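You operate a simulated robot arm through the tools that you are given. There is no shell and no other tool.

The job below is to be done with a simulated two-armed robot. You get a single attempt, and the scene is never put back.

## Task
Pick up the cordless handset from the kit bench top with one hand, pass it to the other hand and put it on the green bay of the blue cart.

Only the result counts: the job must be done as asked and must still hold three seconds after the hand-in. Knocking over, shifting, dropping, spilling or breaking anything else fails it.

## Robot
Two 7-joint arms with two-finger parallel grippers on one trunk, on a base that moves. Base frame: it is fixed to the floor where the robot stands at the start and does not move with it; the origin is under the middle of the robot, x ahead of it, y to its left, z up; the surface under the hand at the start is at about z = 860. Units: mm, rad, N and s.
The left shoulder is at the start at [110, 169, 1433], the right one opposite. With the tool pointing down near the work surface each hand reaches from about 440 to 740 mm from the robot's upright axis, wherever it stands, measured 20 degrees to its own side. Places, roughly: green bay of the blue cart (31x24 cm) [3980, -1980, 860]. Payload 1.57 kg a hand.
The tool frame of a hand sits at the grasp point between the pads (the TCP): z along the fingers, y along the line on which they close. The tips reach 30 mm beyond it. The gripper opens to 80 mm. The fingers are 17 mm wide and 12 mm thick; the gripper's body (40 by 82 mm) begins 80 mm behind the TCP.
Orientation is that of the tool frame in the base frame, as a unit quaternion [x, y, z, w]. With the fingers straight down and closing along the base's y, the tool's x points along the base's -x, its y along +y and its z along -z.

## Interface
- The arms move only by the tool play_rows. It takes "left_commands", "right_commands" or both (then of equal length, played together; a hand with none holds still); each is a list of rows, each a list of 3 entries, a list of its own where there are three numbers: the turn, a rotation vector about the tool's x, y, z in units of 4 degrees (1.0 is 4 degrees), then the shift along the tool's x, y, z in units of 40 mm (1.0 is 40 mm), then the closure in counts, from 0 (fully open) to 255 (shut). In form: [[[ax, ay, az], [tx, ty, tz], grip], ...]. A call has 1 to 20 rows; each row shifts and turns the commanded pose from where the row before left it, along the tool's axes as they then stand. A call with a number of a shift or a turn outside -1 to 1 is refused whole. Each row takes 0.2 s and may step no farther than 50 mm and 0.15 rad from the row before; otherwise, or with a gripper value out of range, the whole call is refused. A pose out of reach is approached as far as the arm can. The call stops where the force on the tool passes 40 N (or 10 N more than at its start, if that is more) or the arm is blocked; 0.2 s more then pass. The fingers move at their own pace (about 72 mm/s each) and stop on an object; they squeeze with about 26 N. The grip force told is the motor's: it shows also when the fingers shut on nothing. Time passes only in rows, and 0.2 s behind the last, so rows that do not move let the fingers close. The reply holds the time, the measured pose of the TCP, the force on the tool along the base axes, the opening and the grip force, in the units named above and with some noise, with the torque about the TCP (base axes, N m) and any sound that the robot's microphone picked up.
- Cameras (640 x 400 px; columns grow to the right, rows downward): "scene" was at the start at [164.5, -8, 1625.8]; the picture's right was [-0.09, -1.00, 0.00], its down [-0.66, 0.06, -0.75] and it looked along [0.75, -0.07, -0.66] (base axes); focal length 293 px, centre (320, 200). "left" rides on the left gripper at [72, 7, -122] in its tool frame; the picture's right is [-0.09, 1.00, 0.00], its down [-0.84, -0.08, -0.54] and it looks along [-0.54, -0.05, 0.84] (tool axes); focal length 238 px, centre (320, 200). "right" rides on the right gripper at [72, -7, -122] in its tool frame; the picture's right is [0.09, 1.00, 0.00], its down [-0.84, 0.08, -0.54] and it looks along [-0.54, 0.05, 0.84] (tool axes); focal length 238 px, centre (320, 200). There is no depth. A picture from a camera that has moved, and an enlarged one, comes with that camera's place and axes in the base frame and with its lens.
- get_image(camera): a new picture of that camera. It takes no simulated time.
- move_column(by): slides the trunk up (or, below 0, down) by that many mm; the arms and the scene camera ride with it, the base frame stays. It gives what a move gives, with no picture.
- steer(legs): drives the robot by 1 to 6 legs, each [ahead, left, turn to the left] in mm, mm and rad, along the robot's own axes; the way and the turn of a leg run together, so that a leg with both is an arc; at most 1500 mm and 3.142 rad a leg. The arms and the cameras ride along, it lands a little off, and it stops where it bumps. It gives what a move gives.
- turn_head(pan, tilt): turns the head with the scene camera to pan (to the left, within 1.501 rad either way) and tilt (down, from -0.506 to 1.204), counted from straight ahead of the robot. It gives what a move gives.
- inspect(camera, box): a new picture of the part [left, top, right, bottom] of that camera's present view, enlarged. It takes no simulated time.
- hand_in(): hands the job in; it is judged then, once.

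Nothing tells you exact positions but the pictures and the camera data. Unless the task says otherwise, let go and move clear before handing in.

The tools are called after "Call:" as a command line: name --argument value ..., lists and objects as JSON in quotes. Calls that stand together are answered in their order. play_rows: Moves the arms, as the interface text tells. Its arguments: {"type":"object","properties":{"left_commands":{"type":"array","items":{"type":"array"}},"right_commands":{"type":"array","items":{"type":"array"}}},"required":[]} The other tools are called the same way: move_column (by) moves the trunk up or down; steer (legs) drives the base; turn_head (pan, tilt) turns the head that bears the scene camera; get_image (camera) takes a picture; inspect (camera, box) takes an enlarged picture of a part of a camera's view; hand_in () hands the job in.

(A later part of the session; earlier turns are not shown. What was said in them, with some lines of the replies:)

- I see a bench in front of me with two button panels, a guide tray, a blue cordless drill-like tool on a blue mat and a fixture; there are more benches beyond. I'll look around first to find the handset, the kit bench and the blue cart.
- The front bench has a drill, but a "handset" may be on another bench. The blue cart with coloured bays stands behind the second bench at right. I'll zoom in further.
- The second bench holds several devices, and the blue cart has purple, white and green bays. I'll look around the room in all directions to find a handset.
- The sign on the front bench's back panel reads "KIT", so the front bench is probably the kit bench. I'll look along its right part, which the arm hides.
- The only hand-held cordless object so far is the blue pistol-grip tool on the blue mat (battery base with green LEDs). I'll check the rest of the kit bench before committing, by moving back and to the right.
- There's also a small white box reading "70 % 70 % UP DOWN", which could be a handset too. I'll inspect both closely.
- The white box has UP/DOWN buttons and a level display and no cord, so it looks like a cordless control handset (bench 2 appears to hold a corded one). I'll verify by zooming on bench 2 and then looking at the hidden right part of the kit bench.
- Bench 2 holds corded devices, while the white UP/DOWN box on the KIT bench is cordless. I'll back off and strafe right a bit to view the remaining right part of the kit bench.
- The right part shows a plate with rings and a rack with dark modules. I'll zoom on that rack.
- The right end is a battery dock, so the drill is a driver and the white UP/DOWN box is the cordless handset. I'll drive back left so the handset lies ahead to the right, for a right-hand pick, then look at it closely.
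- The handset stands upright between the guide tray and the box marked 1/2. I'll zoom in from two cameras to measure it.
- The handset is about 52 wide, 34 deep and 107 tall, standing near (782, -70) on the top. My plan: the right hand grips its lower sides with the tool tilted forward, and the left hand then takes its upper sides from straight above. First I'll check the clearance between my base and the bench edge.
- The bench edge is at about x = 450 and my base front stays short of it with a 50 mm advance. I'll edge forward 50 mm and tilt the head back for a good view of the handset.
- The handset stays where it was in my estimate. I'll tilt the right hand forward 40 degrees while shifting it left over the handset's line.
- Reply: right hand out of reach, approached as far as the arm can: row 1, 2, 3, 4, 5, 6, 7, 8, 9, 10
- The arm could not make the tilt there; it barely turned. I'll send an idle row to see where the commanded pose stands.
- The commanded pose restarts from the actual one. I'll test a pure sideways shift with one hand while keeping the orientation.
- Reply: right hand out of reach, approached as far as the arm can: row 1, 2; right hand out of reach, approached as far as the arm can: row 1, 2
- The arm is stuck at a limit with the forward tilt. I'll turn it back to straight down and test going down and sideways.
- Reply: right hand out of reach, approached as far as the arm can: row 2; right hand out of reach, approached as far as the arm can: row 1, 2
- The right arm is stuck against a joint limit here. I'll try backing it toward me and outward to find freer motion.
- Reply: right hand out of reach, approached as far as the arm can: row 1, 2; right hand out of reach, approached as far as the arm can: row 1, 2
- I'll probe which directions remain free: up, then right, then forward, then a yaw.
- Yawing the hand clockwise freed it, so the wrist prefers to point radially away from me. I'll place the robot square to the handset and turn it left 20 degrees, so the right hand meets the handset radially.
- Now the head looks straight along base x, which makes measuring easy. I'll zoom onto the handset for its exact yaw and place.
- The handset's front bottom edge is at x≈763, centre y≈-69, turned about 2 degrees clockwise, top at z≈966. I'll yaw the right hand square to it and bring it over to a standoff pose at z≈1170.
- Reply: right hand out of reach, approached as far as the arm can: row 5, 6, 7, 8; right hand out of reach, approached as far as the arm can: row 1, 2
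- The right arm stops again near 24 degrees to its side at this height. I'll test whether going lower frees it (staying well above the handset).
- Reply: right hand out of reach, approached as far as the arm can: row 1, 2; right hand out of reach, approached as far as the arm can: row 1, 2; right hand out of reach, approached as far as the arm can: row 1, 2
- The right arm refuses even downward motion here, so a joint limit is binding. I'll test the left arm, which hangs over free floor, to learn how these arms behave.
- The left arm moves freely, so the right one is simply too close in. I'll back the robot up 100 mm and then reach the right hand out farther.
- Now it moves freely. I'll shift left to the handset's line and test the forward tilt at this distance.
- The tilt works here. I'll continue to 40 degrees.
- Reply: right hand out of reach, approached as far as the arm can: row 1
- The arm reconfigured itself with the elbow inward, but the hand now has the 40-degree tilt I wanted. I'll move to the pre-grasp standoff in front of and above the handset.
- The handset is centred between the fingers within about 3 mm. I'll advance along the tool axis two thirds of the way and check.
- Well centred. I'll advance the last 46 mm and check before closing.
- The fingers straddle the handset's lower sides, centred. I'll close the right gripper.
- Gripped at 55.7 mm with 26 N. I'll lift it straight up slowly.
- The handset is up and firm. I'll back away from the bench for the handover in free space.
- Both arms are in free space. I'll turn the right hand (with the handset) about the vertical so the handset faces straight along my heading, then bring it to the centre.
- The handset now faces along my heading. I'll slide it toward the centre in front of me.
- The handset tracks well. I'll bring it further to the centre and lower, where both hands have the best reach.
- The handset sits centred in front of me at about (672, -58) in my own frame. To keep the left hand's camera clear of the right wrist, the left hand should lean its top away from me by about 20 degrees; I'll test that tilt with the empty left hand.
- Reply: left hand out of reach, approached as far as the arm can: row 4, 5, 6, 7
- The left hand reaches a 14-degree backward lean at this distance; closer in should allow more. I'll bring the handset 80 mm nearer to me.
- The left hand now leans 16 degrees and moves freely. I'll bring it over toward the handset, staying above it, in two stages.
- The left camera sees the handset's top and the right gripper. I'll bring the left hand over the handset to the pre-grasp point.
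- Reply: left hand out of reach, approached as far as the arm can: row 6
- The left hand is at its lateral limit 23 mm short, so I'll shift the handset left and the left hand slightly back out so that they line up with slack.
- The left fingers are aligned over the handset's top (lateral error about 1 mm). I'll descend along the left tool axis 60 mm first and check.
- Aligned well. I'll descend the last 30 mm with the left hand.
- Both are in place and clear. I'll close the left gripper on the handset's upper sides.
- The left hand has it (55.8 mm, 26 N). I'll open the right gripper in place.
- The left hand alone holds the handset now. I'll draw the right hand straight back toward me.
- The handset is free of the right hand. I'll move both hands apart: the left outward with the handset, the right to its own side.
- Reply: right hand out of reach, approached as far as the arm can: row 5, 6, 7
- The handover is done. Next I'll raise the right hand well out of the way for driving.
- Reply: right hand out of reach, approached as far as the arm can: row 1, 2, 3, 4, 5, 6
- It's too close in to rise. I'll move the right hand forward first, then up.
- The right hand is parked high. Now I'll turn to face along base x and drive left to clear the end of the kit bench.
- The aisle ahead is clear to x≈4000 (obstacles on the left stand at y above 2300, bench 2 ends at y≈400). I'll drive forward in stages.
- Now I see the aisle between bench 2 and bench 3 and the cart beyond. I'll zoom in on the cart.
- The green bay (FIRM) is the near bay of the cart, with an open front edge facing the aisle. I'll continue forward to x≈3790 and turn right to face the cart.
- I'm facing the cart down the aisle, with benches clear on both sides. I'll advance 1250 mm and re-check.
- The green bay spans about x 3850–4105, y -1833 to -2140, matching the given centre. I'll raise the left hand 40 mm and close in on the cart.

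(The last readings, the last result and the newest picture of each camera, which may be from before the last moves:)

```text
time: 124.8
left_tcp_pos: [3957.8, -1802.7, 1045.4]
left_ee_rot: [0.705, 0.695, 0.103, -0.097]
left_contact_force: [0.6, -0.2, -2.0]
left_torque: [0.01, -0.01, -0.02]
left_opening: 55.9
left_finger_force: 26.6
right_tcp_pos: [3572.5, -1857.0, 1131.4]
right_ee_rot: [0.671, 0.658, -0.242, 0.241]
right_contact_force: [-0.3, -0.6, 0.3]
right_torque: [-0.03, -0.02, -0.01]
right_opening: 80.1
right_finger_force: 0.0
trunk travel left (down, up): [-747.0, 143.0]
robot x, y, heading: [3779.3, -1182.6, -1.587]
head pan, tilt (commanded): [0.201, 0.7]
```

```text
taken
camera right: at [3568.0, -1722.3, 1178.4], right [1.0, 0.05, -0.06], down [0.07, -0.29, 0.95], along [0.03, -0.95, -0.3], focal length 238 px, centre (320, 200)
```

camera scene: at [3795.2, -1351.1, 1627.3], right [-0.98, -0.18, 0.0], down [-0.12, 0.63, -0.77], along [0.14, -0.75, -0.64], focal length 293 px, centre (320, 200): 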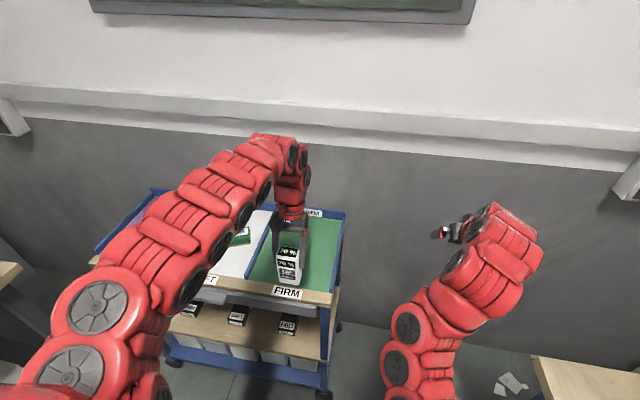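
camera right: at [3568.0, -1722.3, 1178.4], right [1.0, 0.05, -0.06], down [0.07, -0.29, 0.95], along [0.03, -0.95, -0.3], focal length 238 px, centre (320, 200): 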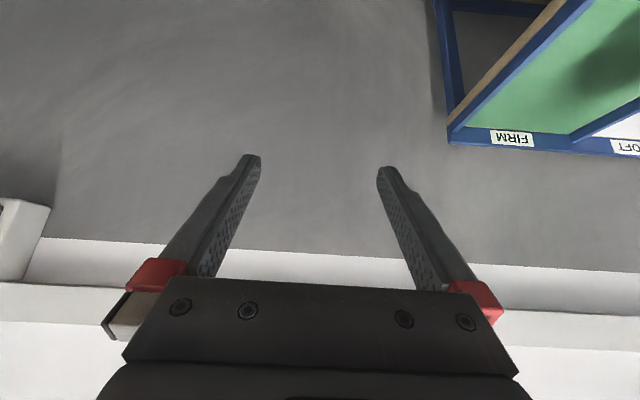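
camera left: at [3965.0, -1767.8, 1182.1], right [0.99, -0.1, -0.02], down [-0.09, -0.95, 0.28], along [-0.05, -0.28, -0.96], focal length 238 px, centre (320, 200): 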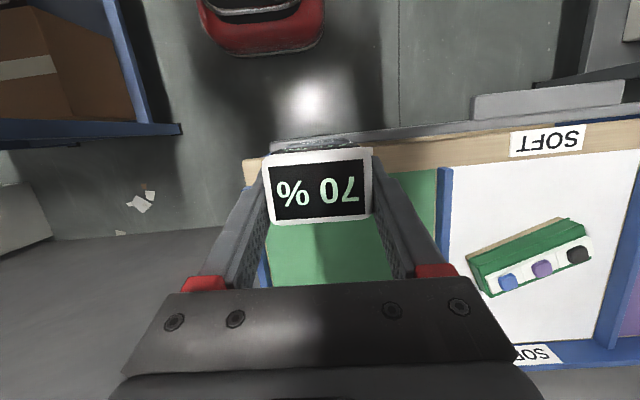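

The handset hangs over the front of the green bay and there's room ahead of my base. I'll straighten the heading and advance the last 185 mm.

Call:
steer --legs '[[0, 0, 0.017], [180, 10, 0]]'

Call:
get_image --camera "scene"

Call:
get_image --camera "left"

Call:
get_image --camera "right"

```text
time: 126.7
left_tcp_pos: [3977.8, -1979.0, 1045.3]
left_ee_rot: [0.7, 0.7, 0.103, -0.097]
left_contact_force: [0.7, -0.1, -2.0]
left_torque: [-0.01, -0.01, -0.02]
left_opening: 55.9
left_finger_force: 26.1
right_tcp_pos: [3594.0, -2038.2, 1130.3]
right_ee_rot: [0.666, 0.662, -0.242, 0.243]
right_contact_force: [-0.1, 0.3, -0.1]
right_torque: [-0.02, -0.01, -0.05]
right_opening: 79.9
right_finger_force: 0.1
trunk travel left (down, up): [-747.0, 143.0]
robot x, y, heading: [3793.2, -1365.6, -1.574]
head pan, tilt (commanded): [0.201, 0.7]
```

```text
taken
camera scene: at [3807.9, -1529.1, 1627.4], right [-0.98, -0.2, 0.0], down [-0.13, 0.63, -0.77], along [0.15, -0.75, -0.64], focal length 293 px, centre (320, 200)
```

scene: 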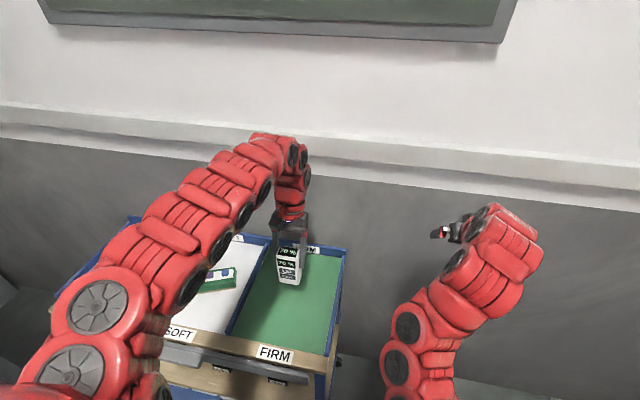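

```text
taken
camera left: at [3984.5, -1943.4, 1182.6], right [1.0, -0.09, -0.02], down [-0.08, -0.96, 0.28], along [-0.04, -0.28, -0.96], focal length 238 px, centre (320, 200)
```

left: 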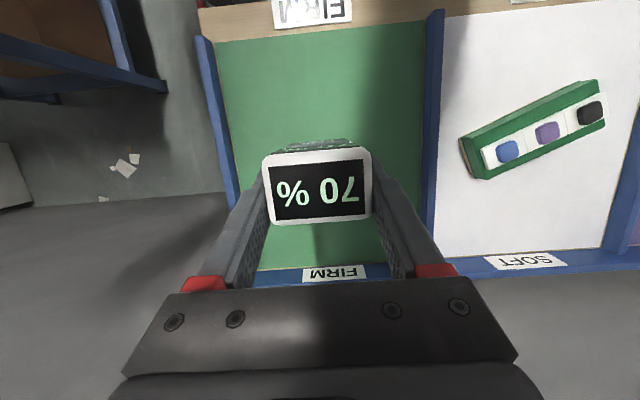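

```text
taken
camera right: at [3586.8, -1904.3, 1178.8], right [1.0, 0.07, -0.06], down [0.07, -0.29, 0.95], along [0.05, -0.95, -0.3], focal length 238 px, centre (320, 200)
```

right: 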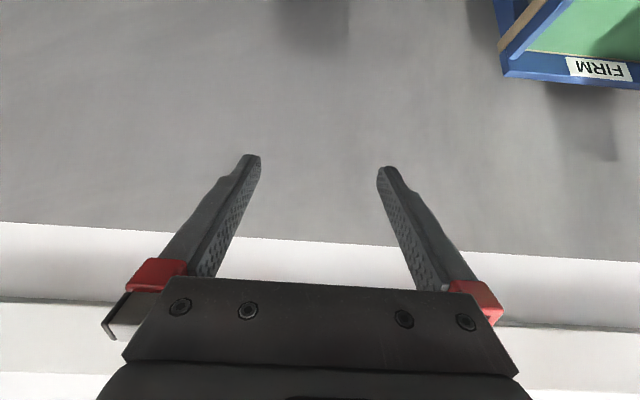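

The handset is over the middle of the green bay, still upright in the grip. I'll lower it 80 mm straight down.

Call:
play_rows --left_commands '[[[0, 0, 0], [-0.14, 0, 0.48], 255], [[0, 0, 0], [-0.14, 0, 0.48], 255], [[0, 0, 0], [-0.14, 0, 0.48], 255], [[0, 0, 0], [-0.14, 0, 0.48], 255]]'

Call:
get_image --camera "left"

Call:
inspect --camera "scene" --box '[220, 200, 360, 330]'

```text
time: 127.7
left_tcp_pos: [3981.5, -1980.0, 964.3]
left_ee_rot: [0.699, 0.701, 0.102, -0.098]
left_contact_force: [-0.5, 0.0, -1.8]
left_torque: [-0.05, 0.0, 0.0]
left_opening: 55.7
left_finger_force: 25.3
right_tcp_pos: [3595.2, -2039.1, 1131.6]
right_ee_rot: [0.667, 0.662, -0.241, 0.242]
right_contact_force: [-0.7, -0.1, 0.7]
right_torque: [-0.01, -0.02, 0.03]
right_opening: 79.9
right_finger_force: 0.1
trunk travel left (down, up): [-747.0, 143.0]
robot x, y, heading: [3792.0, -1364.1, -1.571]
head pan, tilt (commanded): [0.201, 0.7]
```

```text
taken
camera left: at [3985.9, -1944.3, 1101.3], right [1.0, -0.09, -0.02], down [-0.08, -0.96, 0.28], along [-0.04, -0.28, -0.96], focal length 238 px, centre (320, 200)
```

left: 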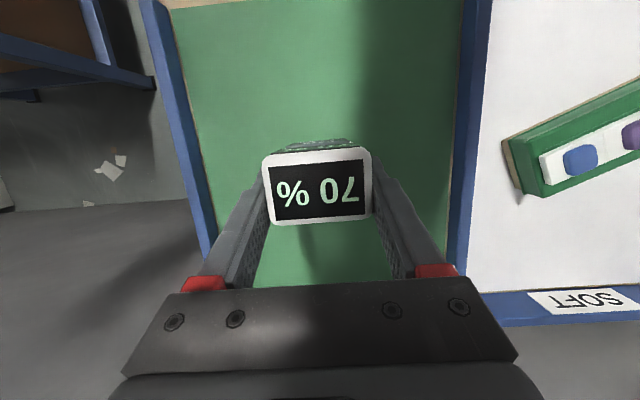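

```text
3.08 times, centred on (290, 265) of scene
camera zoom: at [3808.0, -1530.1, 1627.3], right [-0.98, -0.2, 0.0], down [-0.13, 0.63, -0.76], along [0.15, -0.75, -0.64], focal length 903 px, centre (412, 0)
```

zoom: 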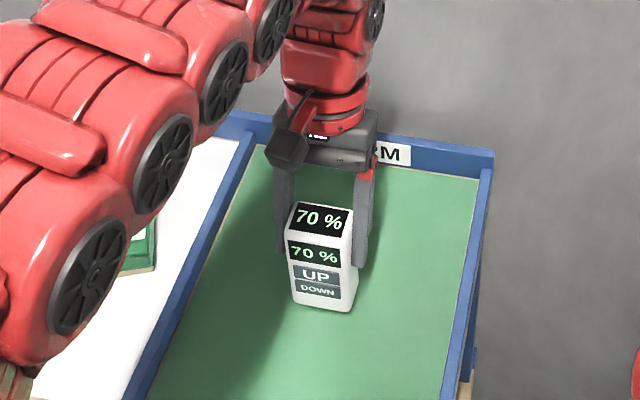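

About 15 mm to go. I'll lower in small steps and watch the force.

Call:
play_rows --left_commands '[[[0, 0, 0], [-0.028, 0, 0.096], 255], [[0, 0, 0], [-0.028, 0, 0.096], 255], [[0, 0, 0], [-0.021, 0, 0.072], 255]]'

Call:
play_rows --left_commands '[[[0, 0, 0], [-0.014, 0, 0.048], 255], [[0, 0, 0], [0, 0, 0], 255]]'

```text
time: 128.4
left_tcp_pos: [3979.0, -1979.6, 954.0]
left_ee_rot: [0.699, 0.701, 0.102, -0.098]
left_contact_force: [-0.1, 0.2, -2.5]
left_torque: [0.0, 0.03, 0.0]
left_opening: 55.7
left_finger_force: 26.1
right_tcp_pos: [3593.2, -2040.1, 1130.0]
right_ee_rot: [0.667, 0.662, -0.241, 0.242]
right_contact_force: [0.1, 0.3, -0.2]
right_torque: [-0.02, -0.02, 0.02]
right_opening: 79.7
right_finger_force: 0.0
trunk travel left (down, up): [-747.0, 143.0]
robot x, y, heading: [3787.5, -1367.8, -1.571]
head pan, tilt (commanded): [0.201, 0.7]
```

```text
time: 129.1
left_tcp_pos: [3979.1, -1979.0, 952.6]
left_ee_rot: [0.699, 0.701, 0.102, -0.099]
left_contact_force: [-0.1, -0.7, -2.7]
left_torque: [-0.04, -0.04, -0.02]
left_opening: 55.9
left_finger_force: 26.1
right_tcp_pos: [3594.7, -2039.6, 1131.1]
right_ee_rot: [0.666, 0.663, -0.241, 0.244]
right_contact_force: [-0.9, 0.5, 0.9]
right_torque: [0.0, -0.04, 0.03]
right_opening: 80.2
right_finger_force: 0.0
trunk travel left (down, up): [-747.0, 143.0]
robot x, y, heading: [3789.7, -1365.4, -1.571]
head pan, tilt (commanded): [0.201, 0.7]
```

No contact yet at z≈952. I'll keep lowering in 2 mm steps.

Call:
play_rows --left_commands '[[[0, 0, 0], [-0.014, 0, 0.048], 255], [[0, 0, 0], [0, 0, 0], 255]]'

Call:
play_rows --left_commands '[[[0, 0, 0], [-0.014, 0, 0.048], 255], [[0, 0, 0], [0, 0, 0], 255]]'

Call:
inspect --camera "scene" --box '[250, 230, 330, 310]'

```text
time: 129.7
left_tcp_pos: [3978.6, -1980.2, 949.0]
left_ee_rot: [0.7, 0.7, 0.103, -0.098]
left_contact_force: [-0.2, 0.4, -2.3]
left_torque: [0.01, 0.02, 0.01]
left_opening: 55.6
left_finger_force: 26.4
right_tcp_pos: [3593.8, -2039.9, 1129.2]
right_ee_rot: [0.666, 0.663, -0.241, 0.243]
right_contact_force: [0.1, 0.0, 0.3]
right_torque: [-0.01, -0.02, -0.01]
right_opening: 80.0
right_finger_force: 0.1
trunk travel left (down, up): [-747.0, 143.0]
robot x, y, heading: [3787.1, -1366.9, -1.576]
head pan, tilt (commanded): [0.201, 0.7]
```

```text
time: 130.2
left_tcp_pos: [3979.5, -1978.2, 949.5]
left_ee_rot: [0.7, 0.7, 0.102, -0.098]
left_contact_force: [1.6, -2.7, 11.6]
left_torque: [0.01, 0.22, 0.04]
left_opening: 55.7
left_finger_force: 26.0
right_tcp_pos: [3593.2, -2038.4, 1130.7]
right_ee_rot: [0.666, 0.662, -0.242, 0.244]
right_contact_force: [-1.2, -0.2, 0.8]
right_torque: [-0.01, 0.02, 0.03]
right_opening: 79.6
right_finger_force: 0.0
trunk travel left (down, up): [-747.0, 143.0]
robot x, y, heading: [3790.1, -1367.0, -1.573]
head pan, tilt (commanded): [0.201, 0.7]
```

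```text
5.00 times, centred on (290, 270) of scene
camera zoom: at [3807.8, -1528.7, 1627.7], right [-0.98, -0.2, 0.0], down [-0.13, 0.63, -0.77], along [0.15, -0.75, -0.64], focal length 1467 px, centre (470, -150)
```

zoom: 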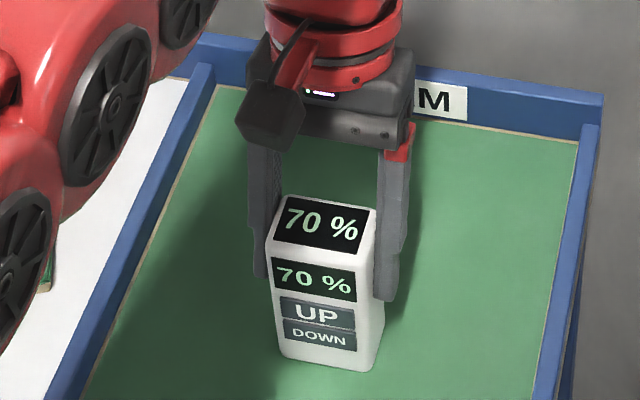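

Contact: the handset rests on the bay (about 14 N). I'll ease off 1 mm and open the left gripper.

Call:
play_rows --left_commands '[[[0, 0, 0], [0.007, 0, -0.024], 255], [[0, 0, 0], [0, 0, 0], 255]]'

Call:
play_rows --left_commands '[[[0, 0, 0], [0, 0, 0], 120], [[0, 0, 0], [0, 0, 0], 60], [[0, 0, 0], [0, 0, 0], 0], [[0, 0, 0], [0, 0, 0], 0]]'

Call:
get_image --camera "left"

Call:
inspect --camera "scene" --box '[250, 230, 330, 310]'

```text
time: 130.8
left_tcp_pos: [3980.2, -1979.1, 949.2]
left_ee_rot: [0.699, 0.701, 0.102, -0.098]
left_contact_force: [1.2, -1.1, 3.0]
left_torque: [0.0, 0.15, 0.03]
left_opening: 55.9
left_finger_force: 25.8
right_tcp_pos: [3592.5, -2038.3, 1130.4]
right_ee_rot: [0.666, 0.662, -0.242, 0.244]
right_contact_force: [0.0, 0.1, -0.7]
right_torque: [-0.03, -0.03, -0.02]
right_opening: 79.9
right_finger_force: 0.1
trunk travel left (down, up): [-747.0, 143.0]
robot x, y, heading: [3786.6, -1364.9, -1.573]
head pan, tilt (commanded): [0.201, 0.7]
```

```text
time: 131.8
left_tcp_pos: [3978.6, -1978.7, 949.9]
left_ee_rot: [0.7, 0.7, 0.103, -0.098]
left_contact_force: [-0.5, -0.5, 0.3]
left_torque: [-0.01, -0.02, -0.02]
left_opening: 80.2
left_finger_force: 0.1
right_tcp_pos: [3593.7, -2039.1, 1130.9]
right_ee_rot: [0.666, 0.663, -0.241, 0.244]
right_contact_force: [-0.4, 0.8, -0.5]
right_torque: [0.01, -0.02, -0.02]
right_opening: 80.1
right_finger_force: 0.1
trunk travel left (down, up): [-747.0, 143.0]
robot x, y, heading: [3791.7, -1368.5, -1.571]
head pan, tilt (commanded): [0.201, 0.7]
```

```text
taken
camera left: at [3985.3, -1943.9, 1086.7], right [1.0, -0.09, -0.02], down [-0.08, -0.96, 0.28], along [-0.04, -0.28, -0.96], focal length 238 px, centre (320, 200)
```

left: 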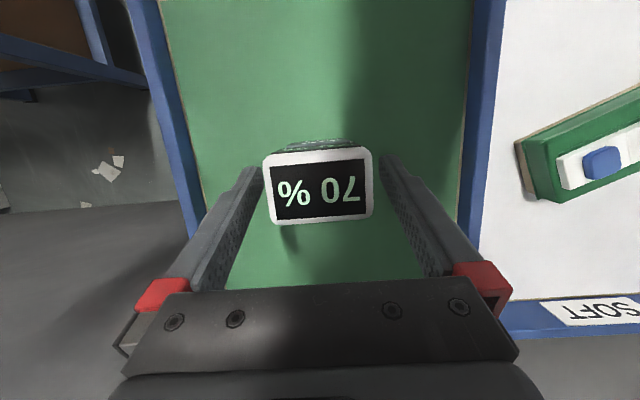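

```text
5.00 times, centred on (290, 270) of scene
camera zoom: at [3807.9, -1529.8, 1627.3], right [-0.98, -0.2, 0.0], down [-0.13, 0.63, -0.76], along [0.15, -0.75, -0.64], focal length 1467 px, centre (470, -150)
```

zoom: 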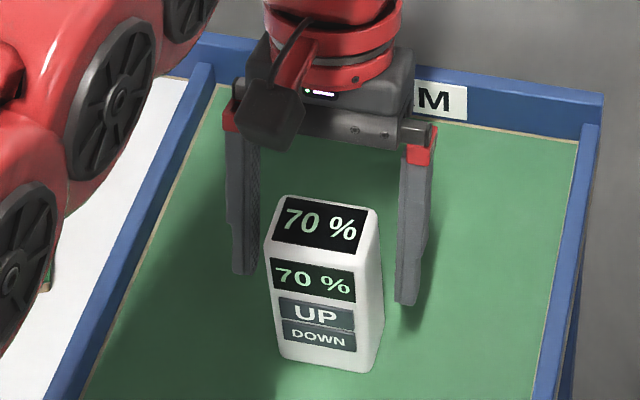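

Released; the handset stands upright on the green bay. I'll raise the left hand straight up, clear of it.

Call:
play_rows --left_commands '[[[0, 0, 0], [0.07, 0, -0.24], 0], [[0, 0, 0], [0.14, 0, -0.48], 0], [[0, 0, 0], [0.14, 0, -0.48], 0], [[0, 0, 0], [0.14, 0, -0.48], 0], [[0, 0, 0], [0.14, 0, -0.48], 0], [[0, 0, 0], [0.14, 0, -0.48], 0]]'

Call:
get_image --camera "left"

Call:
get_image --camera "scene"

```text
time: 133.2
left_tcp_pos: [3979.8, -1978.7, 1059.3]
left_ee_rot: [0.7, 0.7, 0.103, -0.098]
left_contact_force: [0.0, -0.7, -0.8]
left_torque: [0.02, 0.0, 0.0]
left_opening: 80.0
left_finger_force: 0.0
right_tcp_pos: [3595.9, -2039.6, 1131.8]
right_ee_rot: [0.666, 0.663, -0.241, 0.243]
right_contact_force: [-0.8, 0.1, 0.3]
right_torque: [0.0, 0.01, 0.03]
right_opening: 80.1
right_finger_force: 0.1
trunk travel left (down, up): [-747.0, 143.0]
robot x, y, heading: [3790.0, -1365.4, -1.572]
head pan, tilt (commanded): [0.201, 0.7]
```

```text
taken
camera left: at [3984.7, -1943.4, 1195.8], right [1.0, -0.09, -0.02], down [-0.08, -0.96, 0.28], along [-0.04, -0.28, -0.96], focal length 238 px, centre (320, 200)
```

left: 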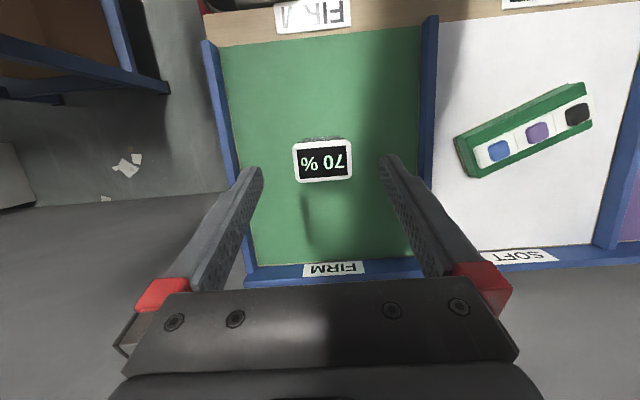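

```text
taken
camera scene: at [3808.2, -1529.3, 1627.4], right [-0.98, -0.2, 0.0], down [-0.13, 0.63, -0.76], along [0.15, -0.75, -0.64], focal length 293 px, centre (320, 200)
```

scene: 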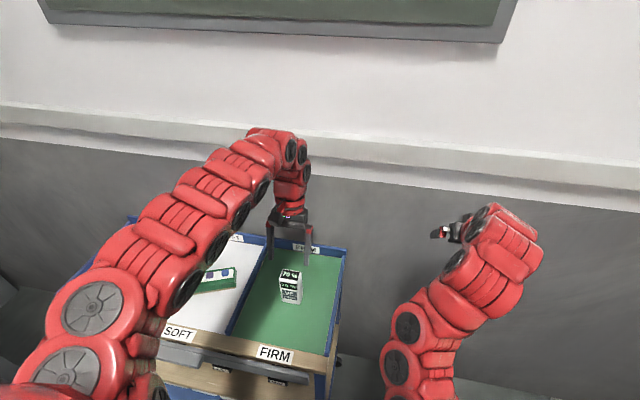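

The handset stands in the middle of the green bay, clear of the hand. I'll back the robot away and take a final look.

Call:
steer --legs '[[-350, 0, 0]]'

Call:
get_image --camera "scene"

Call:
inspect --camera "scene" --box '[200, 130, 360, 260]'

```text
time: 135.5
left_tcp_pos: [3978.7, -1628.1, 1059.0]
left_ee_rot: [0.699, 0.701, 0.102, -0.098]
left_contact_force: [0.0, 0.5, 0.4]
left_torque: [-0.03, 0.01, 0.01]
left_opening: 79.7
left_finger_force: 0.1
right_tcp_pos: [3595.3, -1689.1, 1130.2]
right_ee_rot: [0.666, 0.663, -0.241, 0.243]
right_contact_force: [-0.3, -0.2, -0.8]
right_torque: [0.05, 0.0, 0.02]
right_opening: 80.2
right_finger_force: 0.1
trunk travel left (down, up): [-747.0, 143.0]
robot x, y, heading: [3785.6, -1010.7, -1.572]
head pan, tilt (commanded): [0.201, 0.7]
```

```text
taken
camera scene: at [3807.6, -1179.2, 1627.2], right [-0.98, -0.2, 0.0], down [-0.13, 0.63, -0.76], along [0.15, -0.75, -0.64], focal length 293 px, centre (320, 200)
```

scene: 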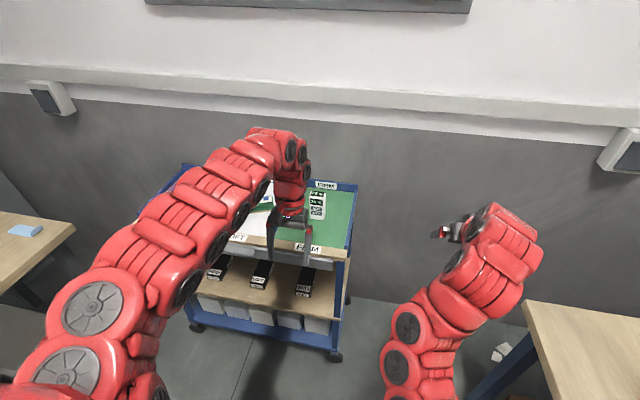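

```text
3.08 times, centred on (280, 195) of scene
camera zoom: at [3807.6, -1179.2, 1627.2], right [-0.98, -0.2, 0.0], down [-0.13, 0.63, -0.76], along [0.15, -0.75, -0.64], focal length 903 px, centre (443, 215)
```

zoom: 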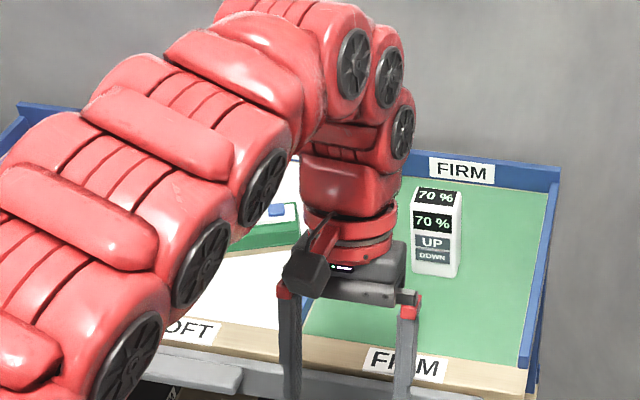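

The cordless handset stands upright in the green bay of the blue cart. Both hands are empty and clear, and nothing else on the cart looks disturbed. I'm handing the job in.

Call:
hand_in

```text
The job is handed in.
```

The cordless handset is standing upright in the middle of the green bay on the blue cart, and I've handed the job in. Both hands are empty and clear of it.

- **Which object:** I took the handset to be the small white box with UP/DOWN buttons and the "70 %" displays on the bench signed KIT. The only other likely candidate there was the blue cordless driver. Nothing in the scene confirmed the name.
- **Pick and handover:** The right hand picked it up by its lower sides. It passed to the left hand in free air, away from the bench, and the left hand set it down on the cart.
- **Other objects:** Nothing looked knocked or shifted in the pictures I took. I didn't go back to look at the kit bench after the drive, but the only contact I felt was the handset touching down on the cart.
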